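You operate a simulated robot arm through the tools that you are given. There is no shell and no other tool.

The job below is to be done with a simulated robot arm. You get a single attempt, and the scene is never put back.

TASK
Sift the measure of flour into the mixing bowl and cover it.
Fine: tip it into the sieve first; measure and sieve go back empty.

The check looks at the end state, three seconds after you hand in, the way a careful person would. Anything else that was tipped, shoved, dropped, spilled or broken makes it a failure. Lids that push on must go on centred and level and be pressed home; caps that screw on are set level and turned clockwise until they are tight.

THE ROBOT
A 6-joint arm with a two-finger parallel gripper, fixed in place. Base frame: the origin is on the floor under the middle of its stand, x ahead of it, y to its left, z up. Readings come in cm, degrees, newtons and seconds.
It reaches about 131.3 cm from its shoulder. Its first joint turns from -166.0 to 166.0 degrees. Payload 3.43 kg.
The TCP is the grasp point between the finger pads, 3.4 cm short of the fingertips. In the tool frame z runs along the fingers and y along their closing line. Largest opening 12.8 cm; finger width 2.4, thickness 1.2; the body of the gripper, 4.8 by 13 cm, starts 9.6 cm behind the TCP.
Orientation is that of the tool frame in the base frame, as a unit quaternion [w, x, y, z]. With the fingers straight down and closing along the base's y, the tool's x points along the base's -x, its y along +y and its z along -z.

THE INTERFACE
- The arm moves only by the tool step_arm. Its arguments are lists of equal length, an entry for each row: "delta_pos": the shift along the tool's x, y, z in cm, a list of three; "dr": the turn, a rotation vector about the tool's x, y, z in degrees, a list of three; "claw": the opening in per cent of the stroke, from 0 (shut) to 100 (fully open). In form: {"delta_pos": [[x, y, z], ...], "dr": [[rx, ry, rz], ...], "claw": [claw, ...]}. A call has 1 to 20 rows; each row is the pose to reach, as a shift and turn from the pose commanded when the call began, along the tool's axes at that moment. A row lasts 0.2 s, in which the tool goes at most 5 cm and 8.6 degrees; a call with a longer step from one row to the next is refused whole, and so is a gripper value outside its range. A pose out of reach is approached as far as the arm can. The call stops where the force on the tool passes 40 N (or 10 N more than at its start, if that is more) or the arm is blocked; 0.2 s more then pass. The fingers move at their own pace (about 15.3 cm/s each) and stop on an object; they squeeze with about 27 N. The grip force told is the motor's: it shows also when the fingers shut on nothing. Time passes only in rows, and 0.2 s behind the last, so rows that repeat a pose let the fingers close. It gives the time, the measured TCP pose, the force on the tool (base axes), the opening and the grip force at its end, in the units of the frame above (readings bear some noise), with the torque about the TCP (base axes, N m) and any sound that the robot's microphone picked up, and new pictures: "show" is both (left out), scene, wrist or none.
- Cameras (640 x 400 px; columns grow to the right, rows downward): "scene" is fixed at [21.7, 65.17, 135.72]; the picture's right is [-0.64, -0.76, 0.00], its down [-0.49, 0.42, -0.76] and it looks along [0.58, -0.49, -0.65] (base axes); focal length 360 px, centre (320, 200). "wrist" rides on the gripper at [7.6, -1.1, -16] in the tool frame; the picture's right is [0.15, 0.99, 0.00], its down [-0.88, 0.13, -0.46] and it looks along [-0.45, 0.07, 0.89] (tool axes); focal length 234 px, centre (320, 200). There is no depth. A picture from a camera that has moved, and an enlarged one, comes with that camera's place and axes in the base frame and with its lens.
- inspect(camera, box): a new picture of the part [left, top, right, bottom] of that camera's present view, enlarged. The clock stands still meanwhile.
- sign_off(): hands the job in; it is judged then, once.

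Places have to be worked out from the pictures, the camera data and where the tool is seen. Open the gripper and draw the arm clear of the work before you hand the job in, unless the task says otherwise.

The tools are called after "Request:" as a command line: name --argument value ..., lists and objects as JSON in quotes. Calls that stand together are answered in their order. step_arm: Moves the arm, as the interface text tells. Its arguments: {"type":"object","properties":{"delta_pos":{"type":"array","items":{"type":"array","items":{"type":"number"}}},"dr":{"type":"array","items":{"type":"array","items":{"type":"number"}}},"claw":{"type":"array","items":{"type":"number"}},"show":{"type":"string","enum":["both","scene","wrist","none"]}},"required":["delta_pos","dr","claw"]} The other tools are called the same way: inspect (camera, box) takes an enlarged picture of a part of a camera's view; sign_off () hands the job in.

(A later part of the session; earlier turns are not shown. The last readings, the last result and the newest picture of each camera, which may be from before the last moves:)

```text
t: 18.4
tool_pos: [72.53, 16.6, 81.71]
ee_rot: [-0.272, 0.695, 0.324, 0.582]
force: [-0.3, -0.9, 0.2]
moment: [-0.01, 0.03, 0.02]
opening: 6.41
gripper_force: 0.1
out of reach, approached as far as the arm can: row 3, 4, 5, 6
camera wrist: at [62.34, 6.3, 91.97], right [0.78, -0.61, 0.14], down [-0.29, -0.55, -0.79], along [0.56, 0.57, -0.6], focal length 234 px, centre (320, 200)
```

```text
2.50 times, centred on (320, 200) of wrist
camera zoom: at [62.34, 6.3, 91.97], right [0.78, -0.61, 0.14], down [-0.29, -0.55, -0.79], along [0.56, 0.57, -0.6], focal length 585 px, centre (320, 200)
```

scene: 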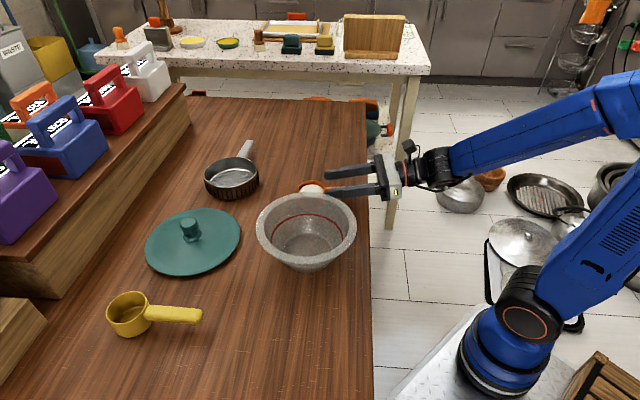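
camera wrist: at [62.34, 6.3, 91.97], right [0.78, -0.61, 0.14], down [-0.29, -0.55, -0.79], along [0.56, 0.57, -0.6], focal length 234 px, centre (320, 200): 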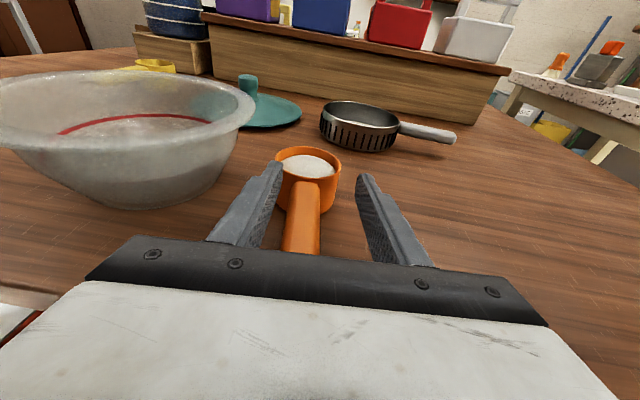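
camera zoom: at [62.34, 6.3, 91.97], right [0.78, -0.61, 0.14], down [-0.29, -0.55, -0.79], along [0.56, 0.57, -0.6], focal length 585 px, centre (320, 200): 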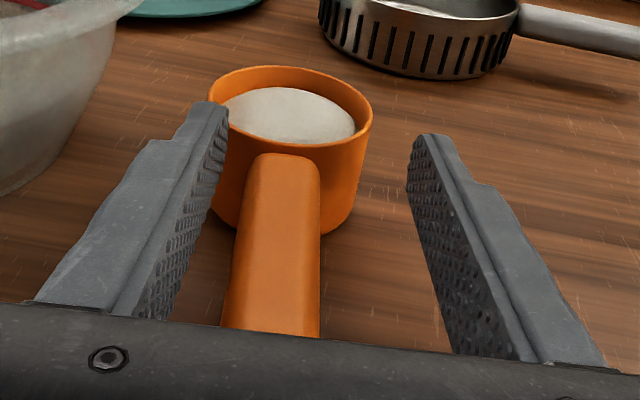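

At 10° tilt the arm can't fold far enough to get down here, so it drifted sideways; nothing was touched. I'll back up and away, and use a steeper 40° tilt gripping closer to the cup, which is reachable and puts less leverage on the pads.

Request:
step_arm --delta_pos '[[2.2, -0.33, -1.6], [4.4, -0.66, -2.6], [6.55, -1.0, -3.16], [6.55, -1.0, -3.16], [6.55, -1.0, -3.16], [6.55, -1.0, -3.16], [6.55, -1.0, -3.16]]' --dr '[[0, 0, 0], [0, 0, 0], [0, -7.5, 0], [0, -15, 0], [0, -22.5, 0], [0, -30, 0], [0, -30, 0]]' --claw '[50, 50, 50, 50, 50, 50, 50]' --show "both"

Request:
inspect --camera "wrist" --box '[230, 80, 410, 270]'

Request:
inspect --camera "scene" --box '[290, 140, 410, 215]'

```text
t: 20.0
tool_pos: [70.54, 15.54, 88.88]
ee_rot: [-0.18, 0.821, 0.384, 0.382]
force: [0.7, 0.2, -0.1]
moment: [0.02, 0.04, -0.02]
opening: 6.44
gripper_force: 0.0
camera wrist: at [64.83, 10.66, 104.95], right [0.82, -0.56, 0.11], down [-0.49, -0.79, -0.38], along [0.3, 0.26, -0.92], focal length 234 px, centre (320, 200)
```

scene: 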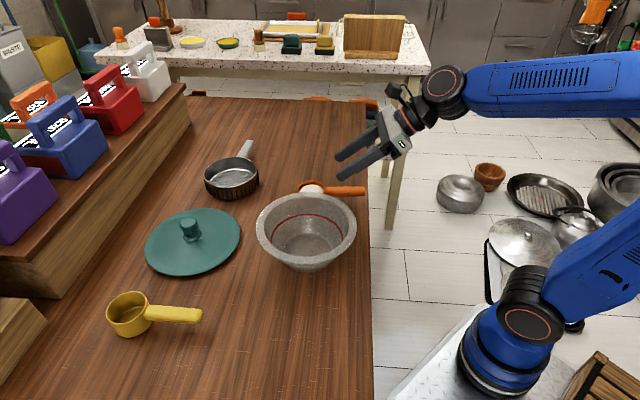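
wrist: 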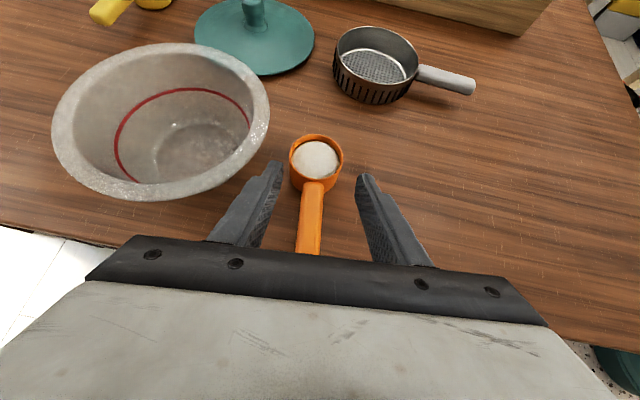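

```text
2.11 times, centred on (320, 175) of wrist
camera zoom: at [64.83, 10.66, 104.95], right [0.82, -0.56, 0.11], down [-0.49, -0.79, -0.38], along [0.3, 0.26, -0.92], focal length 493 px, centre (320, 253)
```

zoom: 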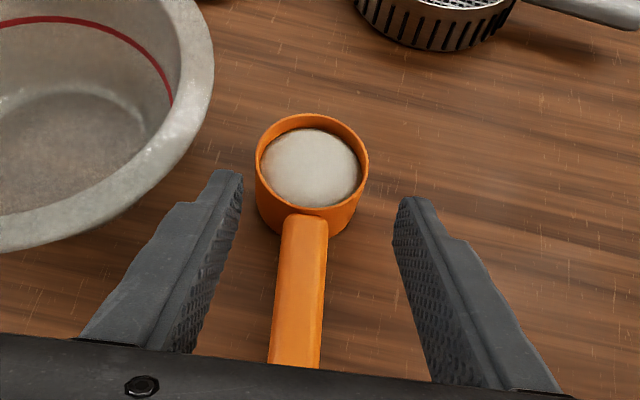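

```text
5.33 times, centred on (350, 178) of scene
camera zoom: at [21.7, 65.17, 135.72], right [-0.64, -0.76, 0.0], down [-0.49, 0.42, -0.76], along [0.58, -0.49, -0.65], focal length 1918 px, centre (160, 320)
```

zoom: 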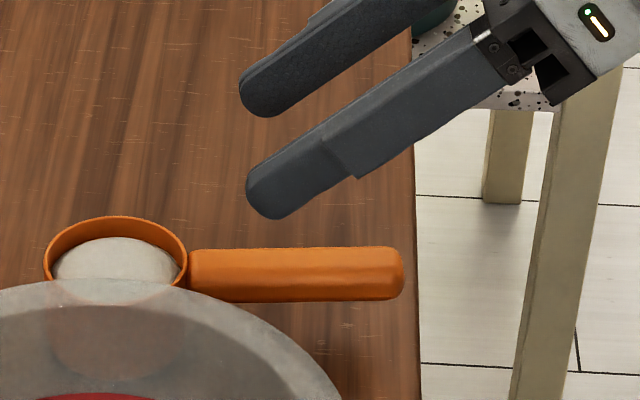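

Now the tool is 40° down with the handle about 0.3 cm left of its axis. I'll descend to straddle the handle about 6 cm from the cup's centre, correcting lateral offset and yaw.

Request:
step_arm --delta_pos '[[-1.1, -0.1, 1.2], [-2.2, -0.2, 2.4], [-3.3, -0.25, 3.7], [-4.3, -0.25, 4.9], [-5.15, -0.25, 5.95], [-5.15, -0.25, 5.95]]' --dr '[[0.6, 0, -0.5], [1.15, 0, -0.96], [1.15, 0, -0.96], [1.15, 0, -0.96], [1.15, 0, -0.96], [1.15, 0, -0.96]]' --claw '[50, 50, 50, 50, 50, 50]' --show "both"

Request:
inspect --camera "wrist" --box '[230, 100, 410, 270]'

Request:
inspect --camera "scene" --box '[290, 150, 410, 225]'

```text
t: 21.4
tool_pos: [71.09, 16.59, 81.16]
ee_rot: [-0.185, 0.816, 0.395, 0.381]
force: [0.6, -0.3, 0.3]
moment: [0.02, 0.02, -0.02]
opening: 6.39
gripper_force: 0.1
camera wrist: at [65.51, 11.61, 97.15], right [0.83, -0.54, 0.11], down [-0.47, -0.8, -0.38], along [0.3, 0.27, -0.92], focal length 234 px, centre (320, 200)
```

scene: 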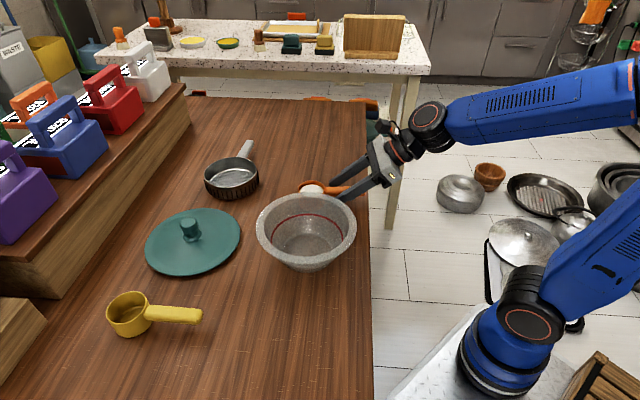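
wrist: 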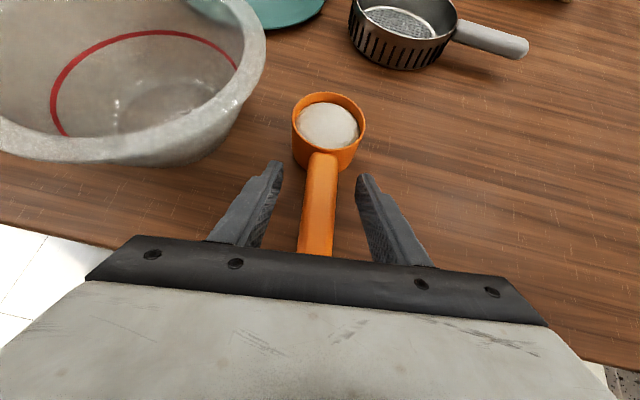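

```text
2.35 times, centred on (320, 185) of wrist
camera zoom: at [65.51, 11.61, 97.15], right [0.83, -0.54, 0.11], down [-0.47, -0.8, -0.38], along [0.3, 0.27, -0.92], focal length 551 px, centre (320, 235)
```

zoom: 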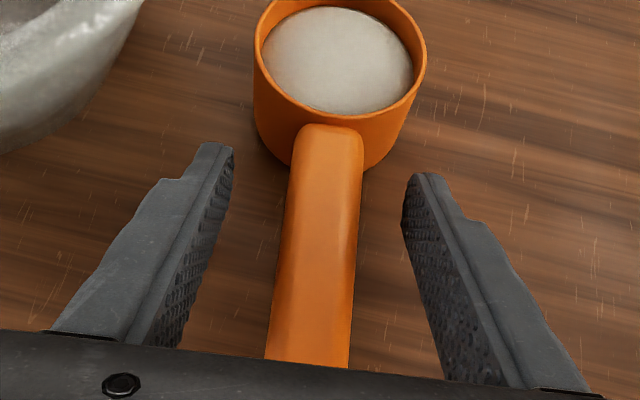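

```text
5.33 times, centred on (350, 188) of scene
camera zoom: at [21.7, 65.17, 135.72], right [-0.64, -0.76, 0.0], down [-0.49, 0.42, -0.76], along [0.58, -0.49, -0.65], focal length 1918 px, centre (160, 267)
```

zoom: 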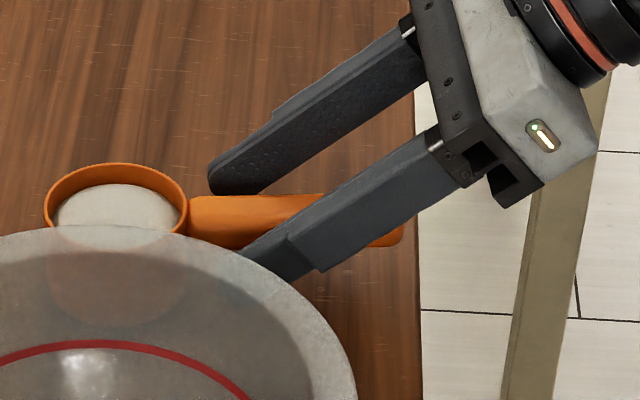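

Alignment is good and clearances look fine. I'll sink another half centimetre so the handle sits deeper in the pads, and then close gently.

Request:
step_arm --delta_pos '[[-0.17, 0, 0.19], [-0.34, 0, 0.38], [-0.34, 0, 0.38], [-0.34, 0, 0.38], [-0.34, 0, 0.38], [-0.34, 0, 0.38], [-0.34, 0, 0.38], [-0.34, 0, 0.38]]' --dr '[[0, 0, 0], [0, 0, 0], [0, 0, 0], [0, 0, 0], [0, 0, 0], [0, 0, 0], [0, 0, 0], [0, 0, 0]]' --claw '[50, 45, 35, 27, 20, 10, 0, 0]' --show "both"

Request:
inspect --camera "scene" --box '[290, 150, 410, 225]'

Request:
inspect --camera "wrist" --box '[230, 80, 410, 270]'

```text
t: 23.2
tool_pos: [71.06, 16.7, 80.64]
ee_rot: [-0.185, 0.815, 0.394, 0.381]
force: [0.7, 0.4, 0.1]
moment: [0.0, -0.03, 0.0]
opening: 2.57
gripper_force: 27.0
camera wrist: at [65.58, 11.72, 96.68], right [0.83, -0.54, 0.11], down [-0.47, -0.8, -0.38], along [0.3, 0.27, -0.92], focal length 234 px, centre (320, 200)
```

scene: 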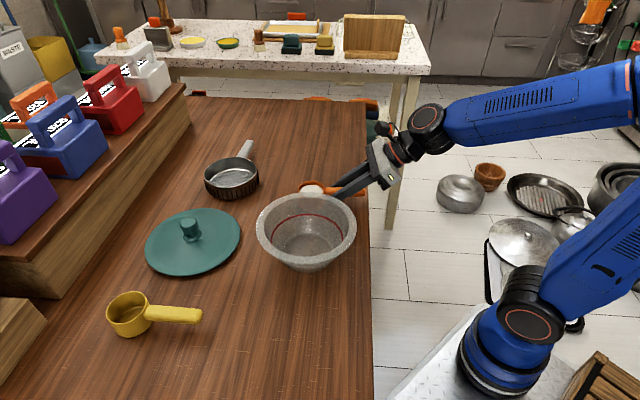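
wrist: 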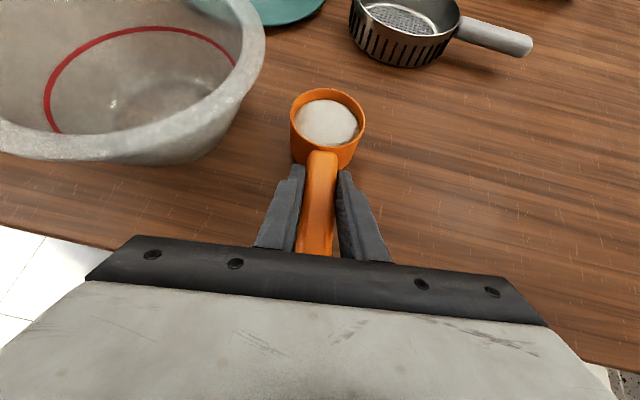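

```text
5.33 times, centred on (350, 188) of scene
camera zoom: at [21.7, 65.17, 135.72], right [-0.64, -0.76, 0.0], down [-0.49, 0.42, -0.76], along [0.58, -0.49, -0.65], focal length 1918 px, centre (160, 267)
```

zoom: 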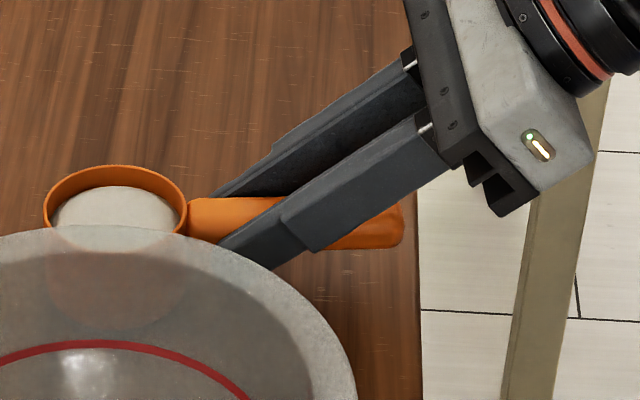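

```text
2.11 times, centred on (320, 175) of wrist
camera zoom: at [65.58, 11.72, 96.68], right [0.83, -0.54, 0.11], down [-0.47, -0.8, -0.38], along [0.3, 0.27, -0.92], focal length 493 px, centre (320, 253)
```

zoom: 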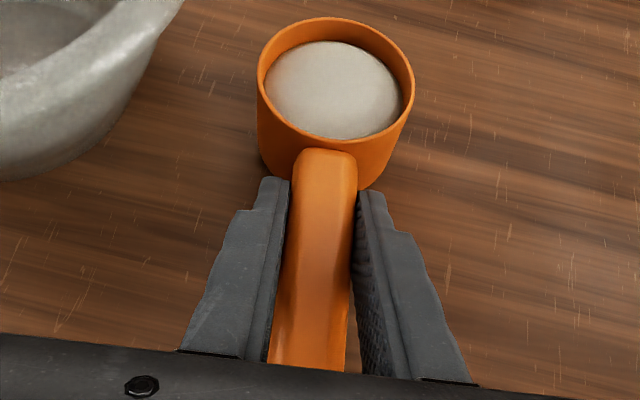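

The near finger clearly crosses the handle with its tip reaching below it. Slow test lift of 1 cm, then check.

Request:
step_arm --delta_pos '[[0.15, 0, -0.13], [0.3, 0, -0.26], [0.46, 0, -0.39], [0.61, 0, -0.52], [0.77, 0, -0.64], [0.77, 0, -0.64]]' --dr '[[0, 0, 0], [0, 0, 0], [0, 0, 0], [0, 0, 0], [0, 0, 0], [0, 0, 0]]' --claw '[0, 0, 0, 0, 0, 0]' --show "none"

Request:
inspect --camera "scene" --box '[290, 150, 410, 225]'

Request:
inspect --camera "wrist" --box '[230, 80, 410, 270]'

```text
t: 24.6
tool_pos: [71.01, 16.66, 81.71]
ee_rot: [-0.186, 0.815, 0.395, 0.381]
force: [0.5, -0.4, -0.9]
moment: [-0.05, 0.06, -0.03]
opening: 2.58
gripper_force: 26.8
```

```text
5.33 times, centred on (350, 188) of scene
camera zoom: at [21.7, 65.17, 135.72], right [-0.64, -0.76, 0.0], down [-0.49, 0.42, -0.76], along [0.58, -0.49, -0.65], focal length 1918 px, centre (160, 267)
```

zoom: 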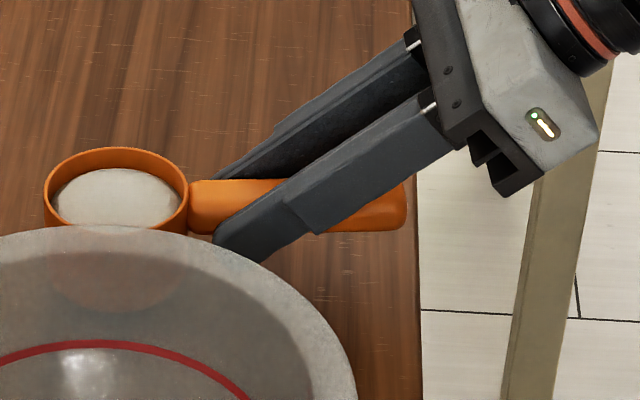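

```text
2.11 times, centred on (320, 175) of wrist
camera zoom: at [65.55, 11.66, 97.72], right [0.83, -0.54, 0.11], down [-0.47, -0.8, -0.38], along [0.3, 0.27, -0.92], focal length 493 px, centre (320, 253)
```

zoom: 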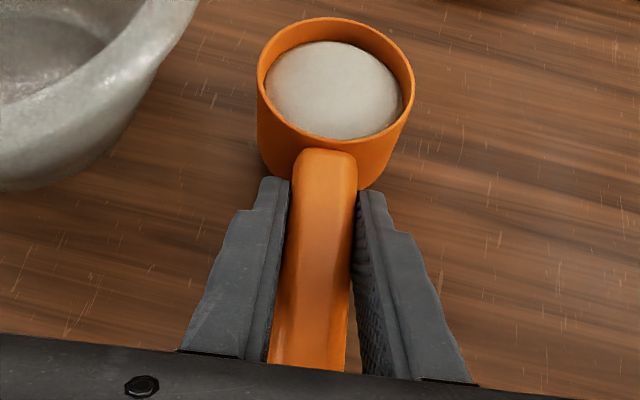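

The measure lifted cleanly and level with no slip. I'll raise it further and carry it level until the cup is over the sieve's centre (≈(95.4, 33.9)).

Request:
step_arm --delta_pos '[[0.8, 0, -0.7], [2.0, 0, -1.7], [3.2, 0, -2.7], [4.3, 0, -3.61], [4.9, 0.35, -2.9], [5.9, 0.97, -1.7], [7.3, 1.8, -0.1], [8.7, 2.65, 1.6], [10.1, 3.5, 3.3], [11.5, 4.35, 5.0], [12.9, 5.2, 6.7], [14.3, 6.05, 8.4], [15.6, 6.85, 9.9], [16.7, 7.5, 11.2], [17.5, 8.0, 12.2], [18.01, 8.34, 12.8], [18.01, 8.34, 12.8]]' --dr '[[0, 0, 0], [0, 0, 0], [0, 0, 0], [0, 0, 0], [0, 0, 0], [0, 0, 0], [0, 0, 0], [0, 0, 0], [0, 0, 0], [0, 0, 0], [0, 0, 0], [0, 0, 0], [0, 0, 0], [0, 0, 0], [0, 0, 0], [0, 0, 0], [0, 0, 0]]' --claw '[0, 0, 0, 0, 0, 0, 0, 0, 0, 0, 0, 0, 0, 0, 0, 0, 0]' --show "both"

Request:
inspect --camera "scene" --box '[180, 110, 340, 210]'

Request:
inspect --camera "wrist" --box '[220, 60, 420, 270]'

```text
t: 28.2
tool_pos: [90.87, 28.29, 87.12]
ee_rot: [-0.185, 0.815, 0.395, 0.381]
force: [-0.5, -0.3, -0.9]
moment: [-0.05, 0.01, -0.02]
opening: 2.56
gripper_force: 26.6
camera wrist: at [85.37, 23.26, 103.28], right [0.83, -0.54, 0.11], down [-0.47, -0.8, -0.38], along [0.3, 0.27, -0.92], focal length 234 px, centre (320, 200)
```

scene: 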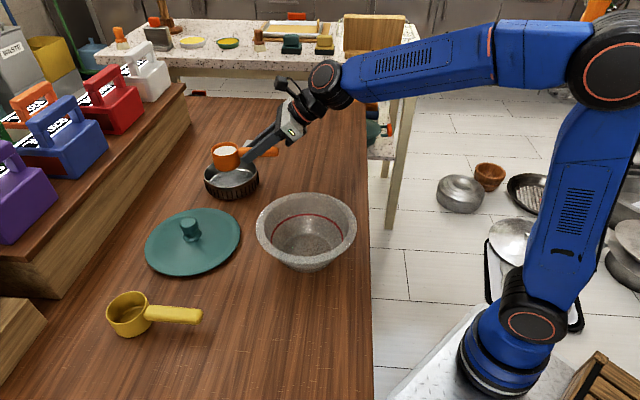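
wrist: 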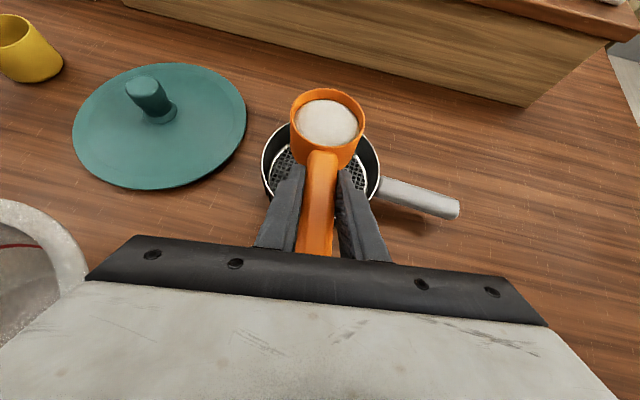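

```text
4.00 times, centred on (260, 160) of scene
camera zoom: at [21.7, 65.17, 135.72], right [-0.64, -0.76, 0.0], down [-0.49, 0.42, -0.76], along [0.58, -0.49, -0.65], focal length 1438 px, centre (560, 360)
```

zoom: 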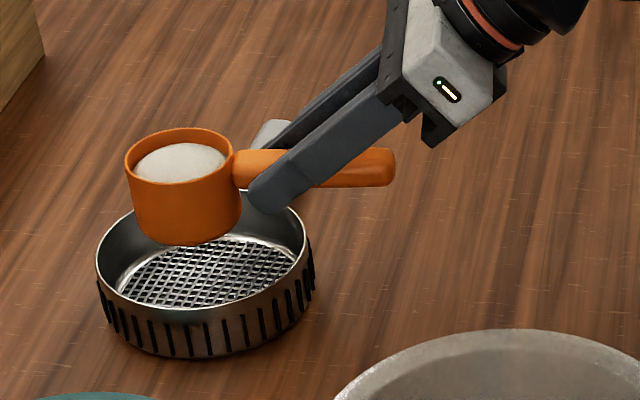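

```text
1.90 times, centred on (320, 165) of wrist
camera zoom: at [85.37, 23.26, 103.28], right [0.83, -0.54, 0.11], down [-0.47, -0.8, -0.38], along [0.3, 0.27, -0.92], focal length 446 px, centre (320, 267)
```

zoom: 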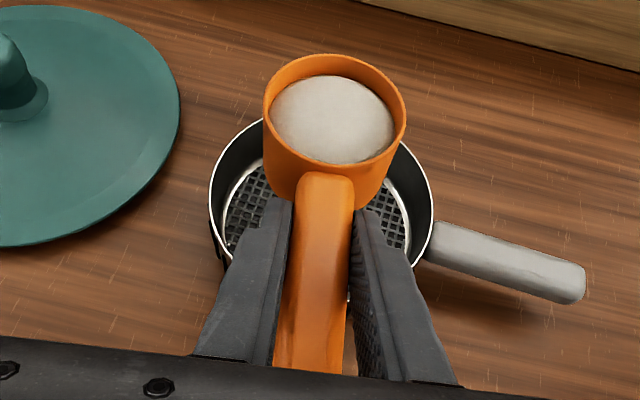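

The cup's mouth is over the sieve's centre (within ~0.3 cm) with clear height. I'll start tipping by rolling the tool about its axis while keeping the cup's mouth fixed over the sieve, pausing partway to check how the flour behaves.

Request:
step_arm --delta_pos '[[0.04, 0.67, 0], [0.17, 1.33, 0], [0.39, 1.97, 0], [0.7, 2.57, 0], [1.09, 3.12, 0], [1.43, 3.5, 0], [1.8, 3.83, 0], [2.21, 4.13, 0], [2.65, 4.38, 0], [2.65, 4.38, 0]]' --dr '[[0, 0, -8], [0, 0, -16], [0, 0, -24], [0, 0, -32], [0, 0, -40], [0, 0, -46], [0, 0, -52], [0, 0, -58], [0, 0, -64], [0, 0, -64]]' --claw '[0, 0, 0, 0, 0, 0, 0, 0, 0, 0]' --show "both"

Request:
inspect --camera "scene" --box '[180, 110, 340, 210]'

```text
t: 30.4
tool_pos: [95.44, 26.92, 89.28]
ee_rot: [0.045, 0.482, 0.767, 0.421]
force: [-0.1, -0.5, -1.4]
moment: [-0.05, 0.04, -0.01]
opening: 2.56
gripper_force: 27.2
camera wrist: at [82.94, 23.03, 101.27], right [0.62, 0.29, 0.73], down [0.34, -0.94, 0.09], along [0.71, 0.2, -0.68], focal length 234 px, centre (320, 200)
```

scene: 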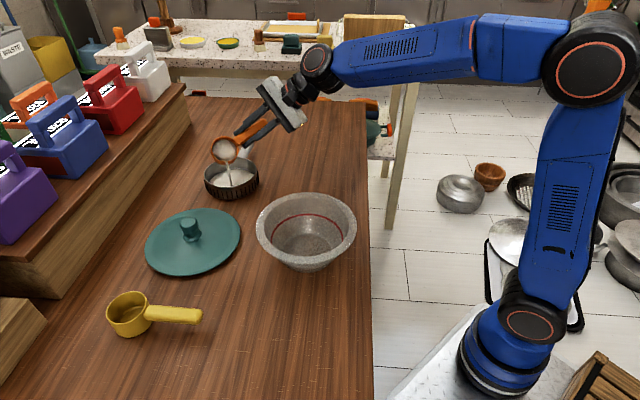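
wrist: 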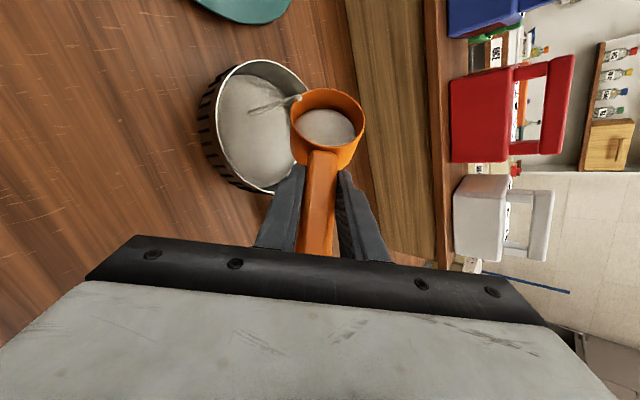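

```text
4.00 times, centred on (260, 160) of scene
camera zoom: at [21.7, 65.17, 135.72], right [-0.64, -0.76, 0.0], down [-0.49, 0.42, -0.76], along [0.58, -0.49, -0.65], focal length 1438 px, centre (560, 360)
```

zoom: 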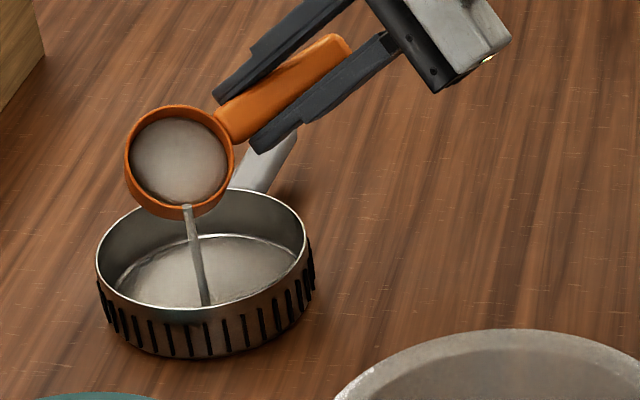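

Flour streams neatly into the sieve and is held there. I'll keep rolling, keeping the mouth over the sieve.

Request:
step_arm --delta_pos '[[0.04, 0.67, 0], [0.17, 1.33, 0], [0.39, 1.97, 0], [0.7, 2.57, 0], [1.09, 3.12, 0], [1.55, 3.61, 0], [2.07, 4.04, 0], [2.07, 4.04, 0]]' --dr '[[0, 0, -8], [0, 0, -16], [0, 0, -24], [0, 0, -32], [0, 0, -40], [0, 0, -48], [0, 0, -56], [0, 0, -56]]' --claw '[0, 0, 0, 0, 0, 0, 0, 0]' --show "both"

Request:
inspect --camera "scene" --box '[180, 110, 340, 210]'

```text
t: 32.2
tool_pos: [97.24, 29.23, 92.72]
ee_rot: [0.237, 0.065, 0.904, 0.351]
force: [1.0, -0.8, -0.4]
moment: [-0.04, 0.0, -0.01]
opening: 2.55
gripper_force: 27.4
camera wrist: at [82.93, 21.11, 99.3], right [-0.18, 0.78, 0.6], down [0.55, -0.43, 0.72], along [0.82, 0.46, -0.35], focal length 234 px, centre (320, 200)
```

scene: 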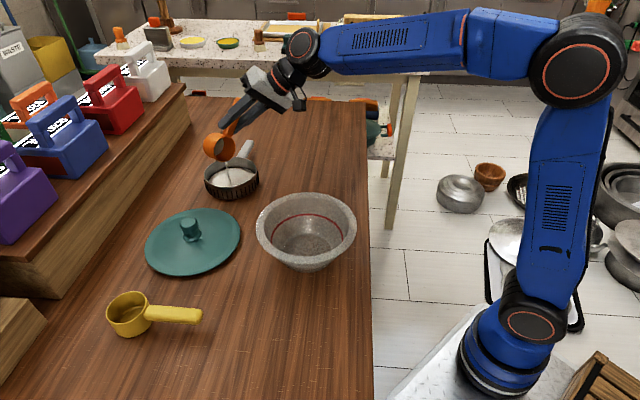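
wrist: 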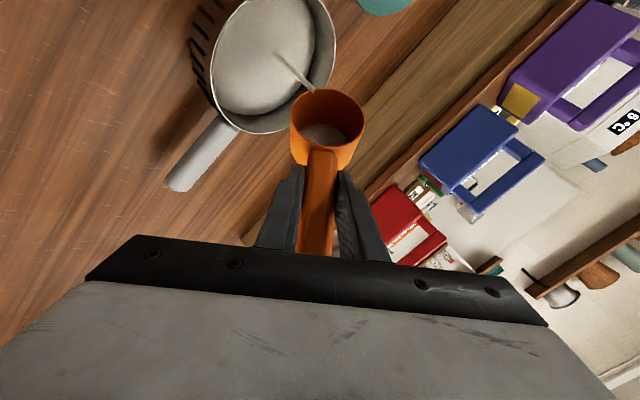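

```text
4.00 times, centred on (260, 160) of scene
camera zoom: at [21.7, 65.17, 135.72], right [-0.64, -0.76, 0.0], down [-0.49, 0.42, -0.76], along [0.58, -0.49, -0.65], focal length 1438 px, centre (560, 360)
```

zoom: 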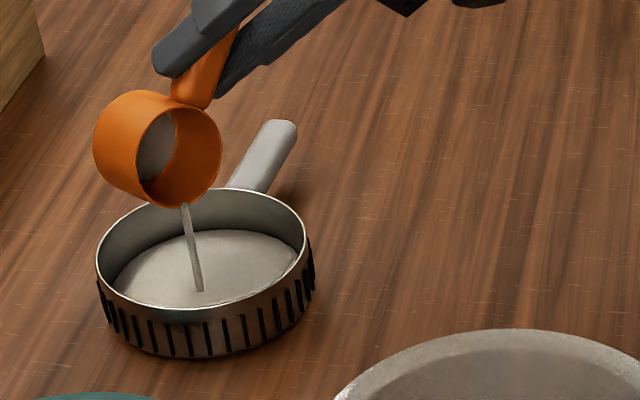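

Pouring continues cleanly; some flour remains in the cup. I'll complete the roll to 180°.

Request:
step_arm --delta_pos '[[0.04, 0.67, 0], [0.17, 1.33, 0], [0.39, 1.97, 0], [0.7, 2.57, 0], [1.09, 3.12, 0], [1.55, 3.61, 0], [2.07, 4.04, 0], [2.35, 4.22, 0], [2.35, 4.22, 0]]' --dr '[[0, 0, -8], [0, 0, -16], [0, 0, -24], [0, 0, -32], [0, 0, -40], [0, 0, -48], [0, 0, -56], [0, 0, -60], [0, 0, -60]]' --claw '[0, 0, 0, 0, 0, 0, 0, 0, 0]' --show "both"

Request:
inspect --camera "scene" --box '[180, 110, 340, 210]'

```text
t: 34.2
tool_pos: [94.88, 33.16, 94.59]
ee_rot: [0.381, -0.395, 0.815, 0.184]
force: [0.1, -0.2, -0.2]
moment: [0.02, 0.01, -0.02]
opening: 2.53
gripper_force: 27.1
camera wrist: at [85.0, 19.05, 98.99], right [-0.83, 0.54, -0.11], down [0.03, 0.25, 0.97], along [0.55, 0.8, -0.23], focal length 234 px, centre (320, 200)
```

scene: 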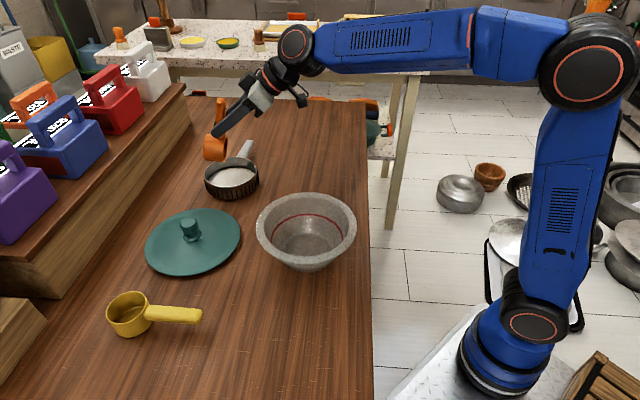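
wrist: 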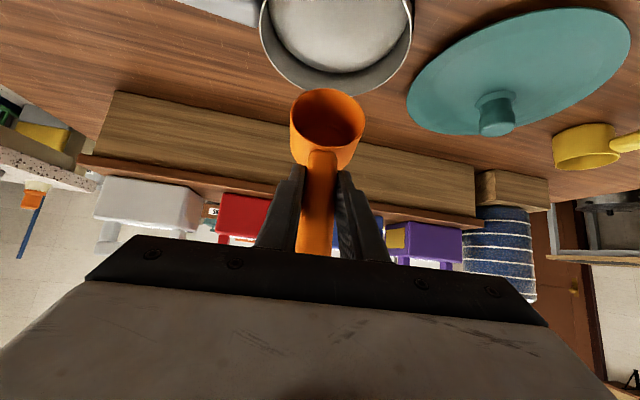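

```text
4.00 times, centred on (260, 160) of scene
camera zoom: at [21.7, 65.17, 135.72], right [-0.64, -0.76, 0.0], down [-0.49, 0.42, -0.76], along [0.58, -0.49, -0.65], focal length 1438 px, centre (560, 360)
```

zoom: 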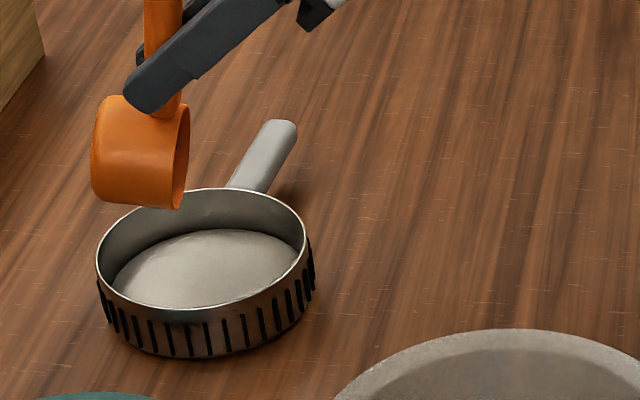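

The stream has stopped; I'll look inside the cup to see whether it is empty, and check around the sieve for spills.

Request:
inspect --camera "wrist" --box '[270, 70, 390, 180]'

Request:
inspect --camera "wrist" --box '[230, 0, 430, 110]'

```text
3.64 times, centred on (330, 125) of wrist
camera zoom: at [85.0, 19.05, 98.99], right [-0.83, 0.54, -0.11], down [0.03, 0.25, 0.97], along [0.55, 0.8, -0.23], focal length 852 px, centre (284, 473)
```

zoom: 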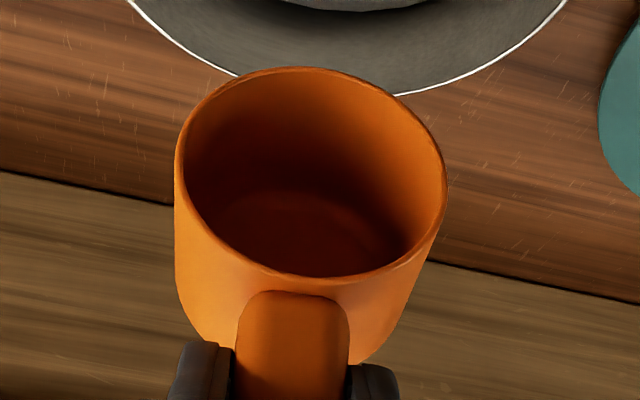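

```text
3.20 times, centred on (330, 55) of wrist
camera zoom: at [85.0, 19.05, 98.99], right [-0.83, 0.54, -0.11], down [0.03, 0.25, 0.97], along [0.55, 0.8, -0.23], focal length 749 px, centre (288, 664)
```

zoom: 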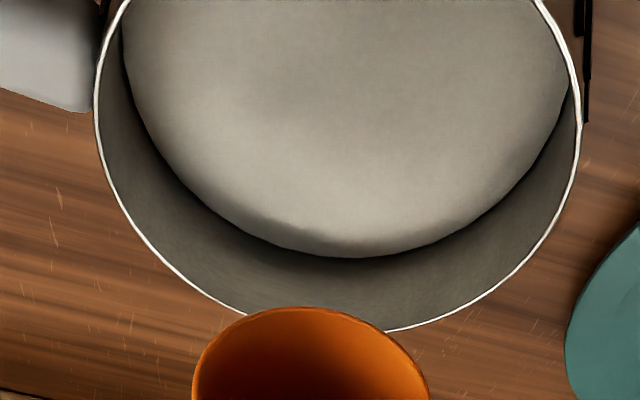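

The cup looks empty and the sieve holds all the flour with no spill around it. To shake out any trace I'll pitch the cup 30° further over the sieve for a moment and come back.

Request:
step_arm --delta_pos '[[0.8, 0, -0.62], [1.67, 0, -1.12], [2.61, 0, -1.5], [3.34, 0, -1.69], [3.34, 0, -1.69], [3.34, 0, -1.69], [3.34, 0, -1.69], [2.61, 0, -1.5], [1.67, 0, -1.12], [0.8, 0, -0.62], [0, 0, 0], [0, 0, 0]]' --dr '[[0, -8, 0], [0, -16, 0], [0, -24, 0], [0, -30, 0], [0, -30, 0], [0, -30, 0], [0, -30, 0], [0, -24, 0], [0, -16, 0], [0, -8, 0], [0, 0, 0], [0, 0, 0]]' --claw '[0, 0, 0, 0, 0, 0, 0, 0, 0, 0, 0, 0]' --show "both"

```text
t: 36.8
tool_pos: [94.88, 32.97, 94.72]
ee_rot: [0.38, -0.395, 0.815, 0.186]
force: [1.1, -0.5, -1.7]
moment: [-0.03, 0.02, -0.02]
opening: 2.52
gripper_force: 26.7
camera wrist: at [85.03, 19.04, 99.06], right [-0.83, 0.54, -0.11], down [0.03, 0.25, 0.97], along [0.55, 0.8, -0.23], focal length 234 px, centre (320, 200)
```

scene: 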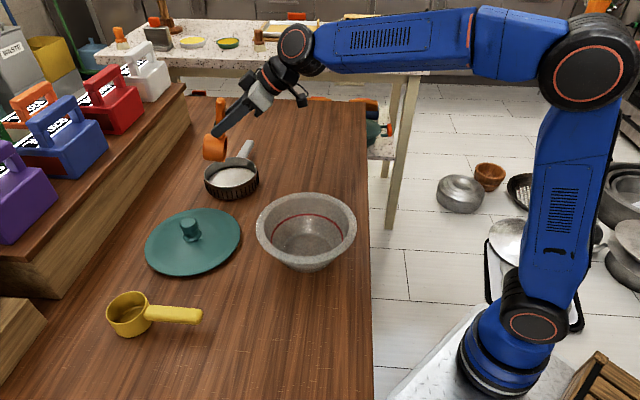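
wrist: 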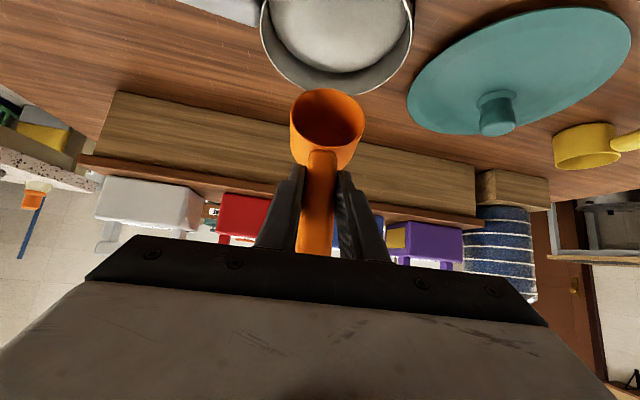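

The cup is empty. Now I'll roll back upright the same way, mouth still over the sieve.

Request:
step_arm --delta_pos '[[0.06, -0.67, 0], [0.21, -1.33, 0], [0.45, -1.96, 0], [0.77, -2.55, 0], [1.18, -3.09, 0], [1.65, -3.57, 0], [2.19, -3.97, 0], [2.78, -4.3, 0], [3.4, -4.55, 0], [4.06, -4.7, 0], [4.73, -4.76, 0], [5.4, -4.73, 0], [6.07, -4.6, 0], [6.7, -4.38, 0], [7.31, -4.08, 0], [7.31, -4.08, 0]]' --dr '[[0, 0, 8], [0, 0, 16], [0, 0, 24], [0, 0, 32], [0, 0, 40], [0, 0, 48], [0, 0, 56], [0, 0, 64], [0, 0, 72], [0, 0, 80], [0, 0, 88], [0, 0, 96], [0, 0, 104], [0, 0, 112], [0, 0, 120], [0, 0, 120]]' --claw '[0, 0, 0, 0, 0, 0, 0, 0, 0, 0, 0, 0, 0, 0, 0, 0]' --show "none"

Request:
step_arm --delta_pos '[[0.06, -0.67, 0], [0.21, -1.33, 0], [0.45, -1.96, 0], [0.77, -2.55, 0], [1.18, -3.09, 0], [1.65, -3.57, 0], [2.19, -3.97, 0], [2.48, -4.15, 0], [2.48, -4.15, 0]]' --dr '[[0, 0, 8], [0, 0, 16], [0, 0, 24], [0, 0, 32], [0, 0, 40], [0, 0, 48], [0, 0, 56], [0, 0, 60], [0, 0, 60]]' --claw '[0, 0, 0, 0, 0, 0, 0, 0, 0]' --show "both"

```text
t: 40.2
tool_pos: [95.23, 26.99, 89.09]
ee_rot: [0.03, 0.509, 0.75, 0.422]
force: [-0.3, 0.1, -0.6]
moment: [-0.01, 0.01, -0.01]
opening: 2.54
gripper_force: 27.3
```

```text
t: 42.2
tool_pos: [91.09, 28.38, 87.34]
ee_rot: [-0.186, 0.816, 0.395, 0.38]
force: [0.1, -0.6, -0.2]
moment: [-0.02, 0.03, 0.02]
opening: 2.55
gripper_force: 26.7
camera wrist: at [85.44, 23.32, 103.36], right [0.83, -0.54, 0.11], down [-0.47, -0.8, -0.38], along [0.3, 0.27, -0.92], focal length 234 px, centre (320, 200)
```

scene: 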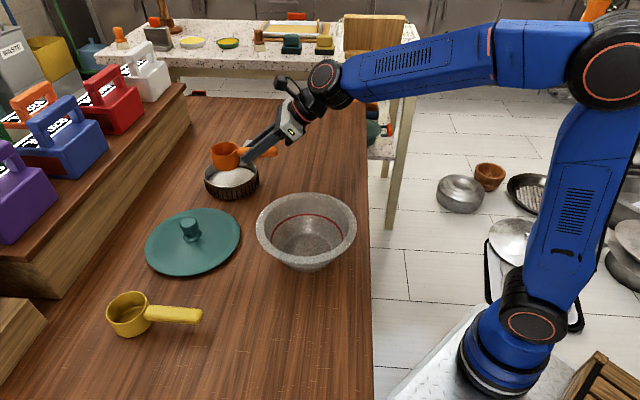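
wrist: 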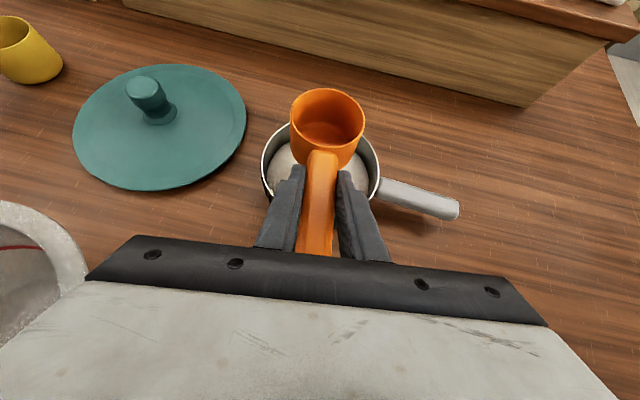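

The empty measure is upright again. I'll carry it back level over its original spot, lowering to just above the table.

Request:
step_arm --delta_pos '[[-0.7, -0.42, -0.84], [-1.83, -1.08, -2.19], [-3.1, -1.83, -3.71], [-4.51, -2.67, -5.4], [-5.92, -3.5, -7.09], [-7.33, -4.33, -8.77], [-8.74, -5.17, -10.46], [-10.15, -6.0, -12.15], [-11.56, -6.84, -13.83], [-12.83, -7.59, -15.35], [-13.68, -8.09, -16.36], [-14.1, -8.34, -16.87], [-15.1, -8.34, -16.03], [-16.1, -8.34, -15.19], [-17.1, -8.34, -14.36], [-18.1, -8.34, -13.52], [-18.86, -8.34, -12.88], [-18.86, -8.34, -12.88]]' --dr '[[0, 0, 0], [0, 0, 0], [0, 0, 0], [0, 0, 0], [0, 0, 0], [0, 0, 0], [0, 0, 0], [0, 0, 0], [0, 0, 0], [0, 0, 0], [0, 0, 0], [0, 0, 0], [0, 0, 0], [0, 0, 0], [0, 0, 0], [0, 0, 0], [0, 0, 0], [0, 0, 0]]' --claw '[0, 0, 0, 0, 0, 0, 0, 0, 0, 0, 0, 0, 0, 0, 0, 0, 0, 0]' --show "both"

Request:
inspect --camera "scene" --box '[284, 150, 404, 225]'

```text
t: 46.0
tool_pos: [70.71, 16.12, 81.05]
ee_rot: [-0.185, 0.815, 0.395, 0.381]
force: [-0.2, 0.4, -0.9]
moment: [-0.01, 0.07, -0.01]
opening: 2.53
gripper_force: 27.0
camera wrist: at [65.21, 11.18, 97.06], right [0.83, -0.54, 0.11], down [-0.47, -0.8, -0.38], along [0.3, 0.27, -0.92], focal length 234 px, centre (320, 200)
```

scene: 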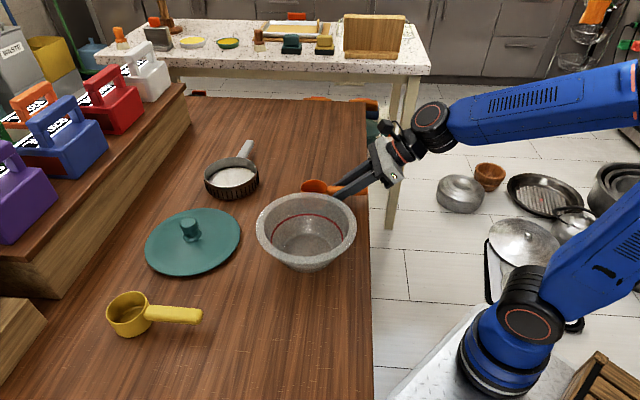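
wrist: 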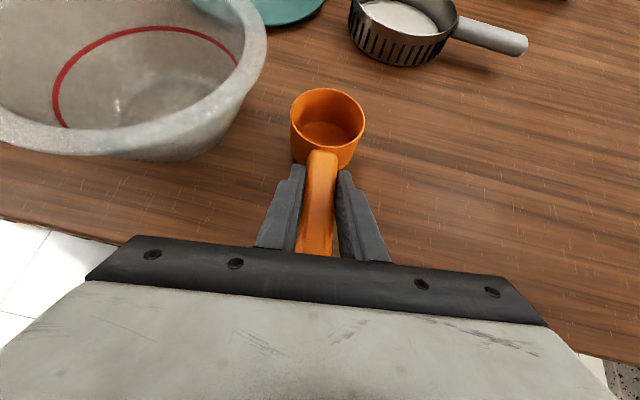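

```text
5.33 times, centred on (344, 188) of scene
camera zoom: at [21.7, 65.17, 135.72], right [-0.64, -0.76, 0.0], down [-0.49, 0.42, -0.76], along [0.58, -0.49, -0.65], focal length 1918 px, centre (192, 267)
```

zoom: 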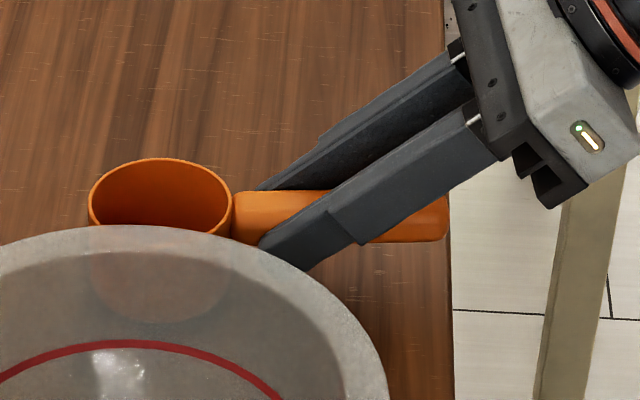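

It's hovering about 0.4 cm above its place. I'll set it down slowly and open the fingers.

Request:
step_arm --delta_pos '[[-0.08, 0, 0.07], [-0.16, 0, 0.14], [-0.24, 0, 0.2], [-0.3, 0, 0.25], [-0.3, 0, 0.25], [-0.3, 0, 0.25], [-0.3, 0, 0.25], [-0.3, 0, 0.25], [-0.3, 0, 0.25]]' --dr '[[0, 0, 0], [0, 0, 0], [0, 0, 0], [0, 0, 0], [0, 0, 0], [0, 0, 0], [0, 0, 0], [0, 0, 0], [0, 0, 0]]' --claw '[0, 0, 0, 0, 0, 22, 26, 36, 50]' --show "both"

Request:
inspect --camera "scene" --box '[284, 150, 404, 225]'

```text
t: 48.0
tool_pos: [70.64, 16.28, 80.56]
ee_rot: [-0.185, 0.816, 0.395, 0.38]
force: [-0.8, -0.4, -0.4]
moment: [0.03, 0.0, -0.02]
opening: 6.41
gripper_force: 0.0
camera wrist: at [65.2, 11.28, 96.67], right [0.83, -0.54, 0.11], down [-0.47, -0.8, -0.38], along [0.3, 0.27, -0.92], focal length 234 px, centre (320, 200)
```

scene: 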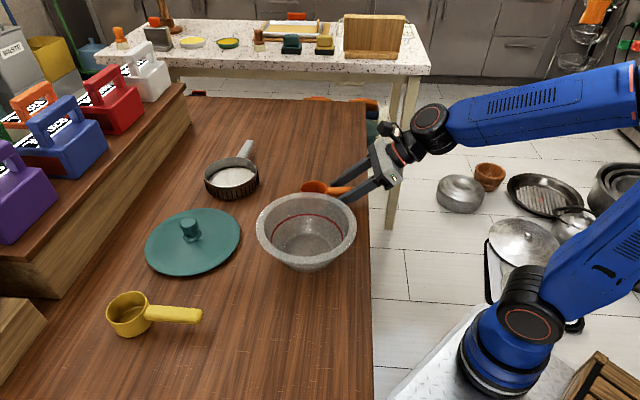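
wrist: 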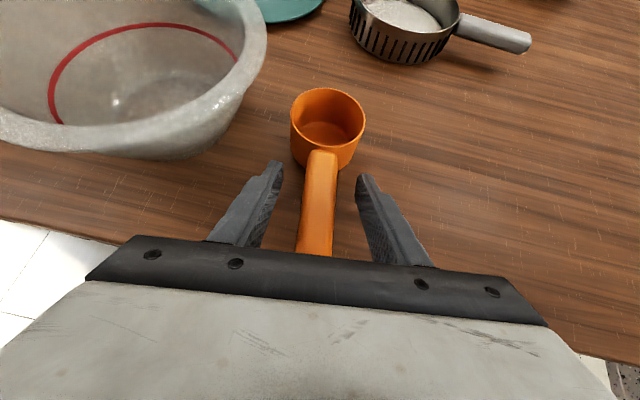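

```text
5.33 times, centred on (344, 188) of scene
camera zoom: at [21.7, 65.17, 135.72], right [-0.64, -0.76, 0.0], down [-0.49, 0.42, -0.76], along [0.58, -0.49, -0.65], focal length 1918 px, centre (192, 267)
```

zoom: 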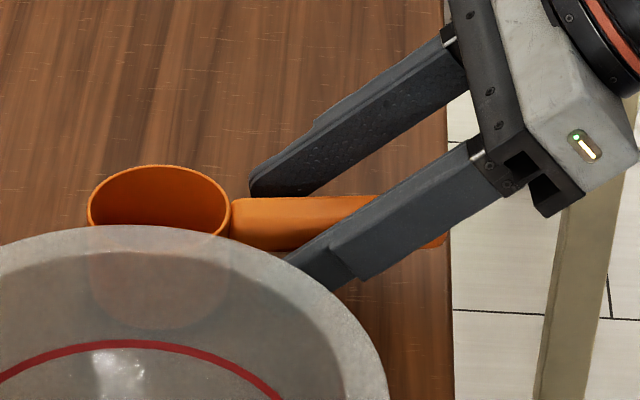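

The measure is standing back in its place, empty and released. I'll rise clear and bring the tool back to pointing straight down on the way towards the sieve.

Request:
step_arm --delta_pos '[[1.5, 0, -1.29], [3.5, 0, -3.0], [5.6, 0, -4.7], [7.68, 0, -6.44], [9.7, 1.2, -5.6], [11.7, 2.5, -4.8], [13.7, 3.7, -4.0], [15.7, 5.0, -3.2], [17.7, 6.2, -2.4], [19.7, 7.5, -1.6], [21.54, 8.69, -0.79], [21.54, 8.69, -0.79]]' --dr '[[0, 0, 0], [0, 0, 0], [0, 0, 0], [0, 0, 0], [0, -8, 0], [0, -16, 0], [0, -24, 0], [0, -32, 0], [0, -40, 0], [0, -48, 0], [0, -50, 0], [0, -50, 0]]' --claw '[50, 50, 50, 50, 50, 50, 50, 50, 50, 50, 50, 50]' --show "both"

```text
t: 50.6
tool_pos: [85.72, 21.45, 97.7]
ee_rot: [-0.001, 0.9, 0.436, 0.0]
force: [0.2, 0.1, 0.2]
moment: [0.0, -0.02, -0.02]
opening: 6.39
gripper_force: 0.0
camera wrist: at [89.52, 28.13, 113.6], right [0.87, -0.5, 0.0], down [-0.44, -0.77, 0.46], along [-0.23, -0.39, -0.89], focal length 234 px, centre (320, 200)
```

scene: 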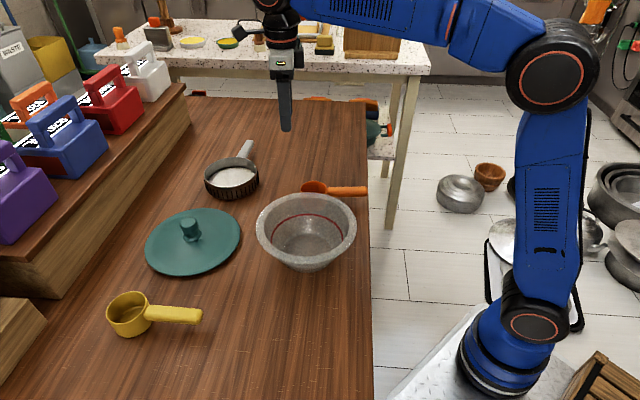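
wrist: 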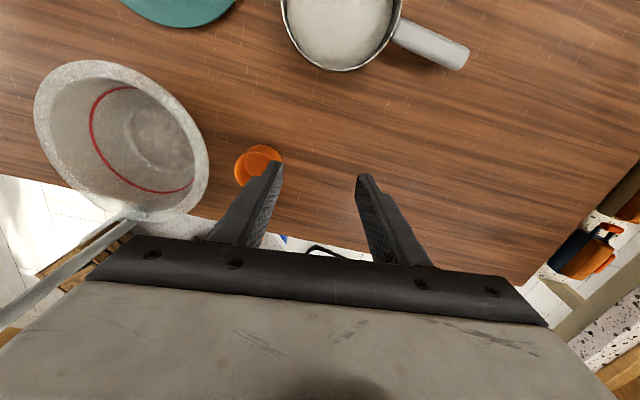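

Tool now points straight down. I'll yaw it so the fingers close across the sieve's handle and hover above the handle for a closer look.

Request:
step_arm --delta_pos '[[1.52, 0.98, 0], [3.05, 1.97, 0], [4.57, 2.95, 0], [6.1, 3.94, 0], [7.62, 4.92, 0], [9.15, 5.9, 0], [10.67, 6.89, 0], [12.2, 7.88, 0], [13.72, 8.86, 0.7], [13.72, 8.86, 0.7], [13.72, 8.86, 0.7]]' --dr '[[0, 0, -8], [0, 0, -16], [0, 0, -24], [0, 0, -32], [0, 0, -40], [0, 0, -48], [0, 0, -56], [0, 0, -64], [0, 0, -72], [0, 0, -77.2], [0, 0, -77.2]]' --claw '[50, 50, 50, 50, 50, 50, 50, 50, 50, 50, 50]' --show "both"

Request:
inspect --camera "wrist" --box '[220, 60, 420, 260]'

Request:
inspect --camera "scene" --box '[180, 110, 300, 210]'

```text
t: 53.0
tool_pos: [101.25, 26.49, 96.99]
ee_rot: [-0.002, 0.429, 0.903, 0.0]
force: [-0.5, 0.3, 0.9]
moment: [-0.01, 0.01, 0.0]
opening: 6.41
gripper_force: 0.0
camera wrist: at [95.54, 31.79, 112.9], right [0.68, 0.74, 0.0], down [0.66, -0.6, 0.45], along [0.34, -0.31, -0.89], focal length 234 px, centre (320, 200)
```

scene: 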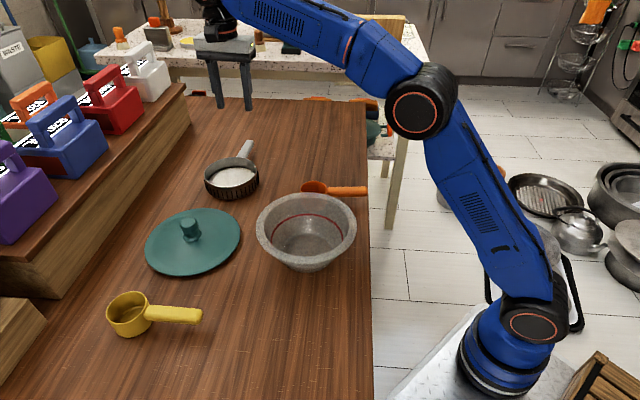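
wrist: 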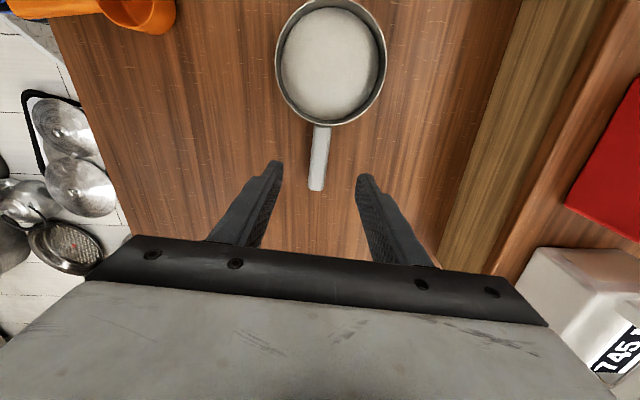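

```text
2.00 times, centred on (320, 160) of wrist
camera zoom: at [95.54, 31.79, 112.9], right [0.68, 0.74, 0.0], down [0.66, -0.6, 0.45], along [0.34, -0.31, -0.89], focal length 468 px, centre (320, 280)
```

zoom: 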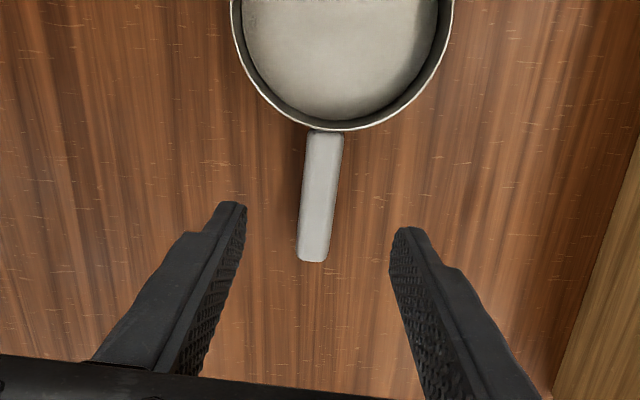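

```text
4.00 times, centred on (240, 160) of scene
camera zoom: at [21.7, 65.17, 135.72], right [-0.64, -0.76, 0.0], down [-0.49, 0.42, -0.76], along [0.58, -0.49, -0.65], focal length 1438 px, centre (640, 360)
```

zoom: 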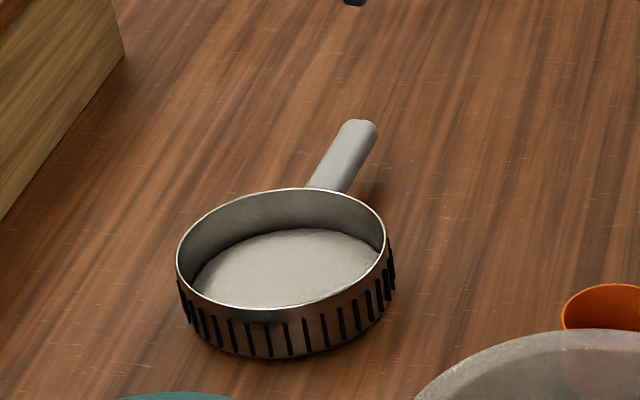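

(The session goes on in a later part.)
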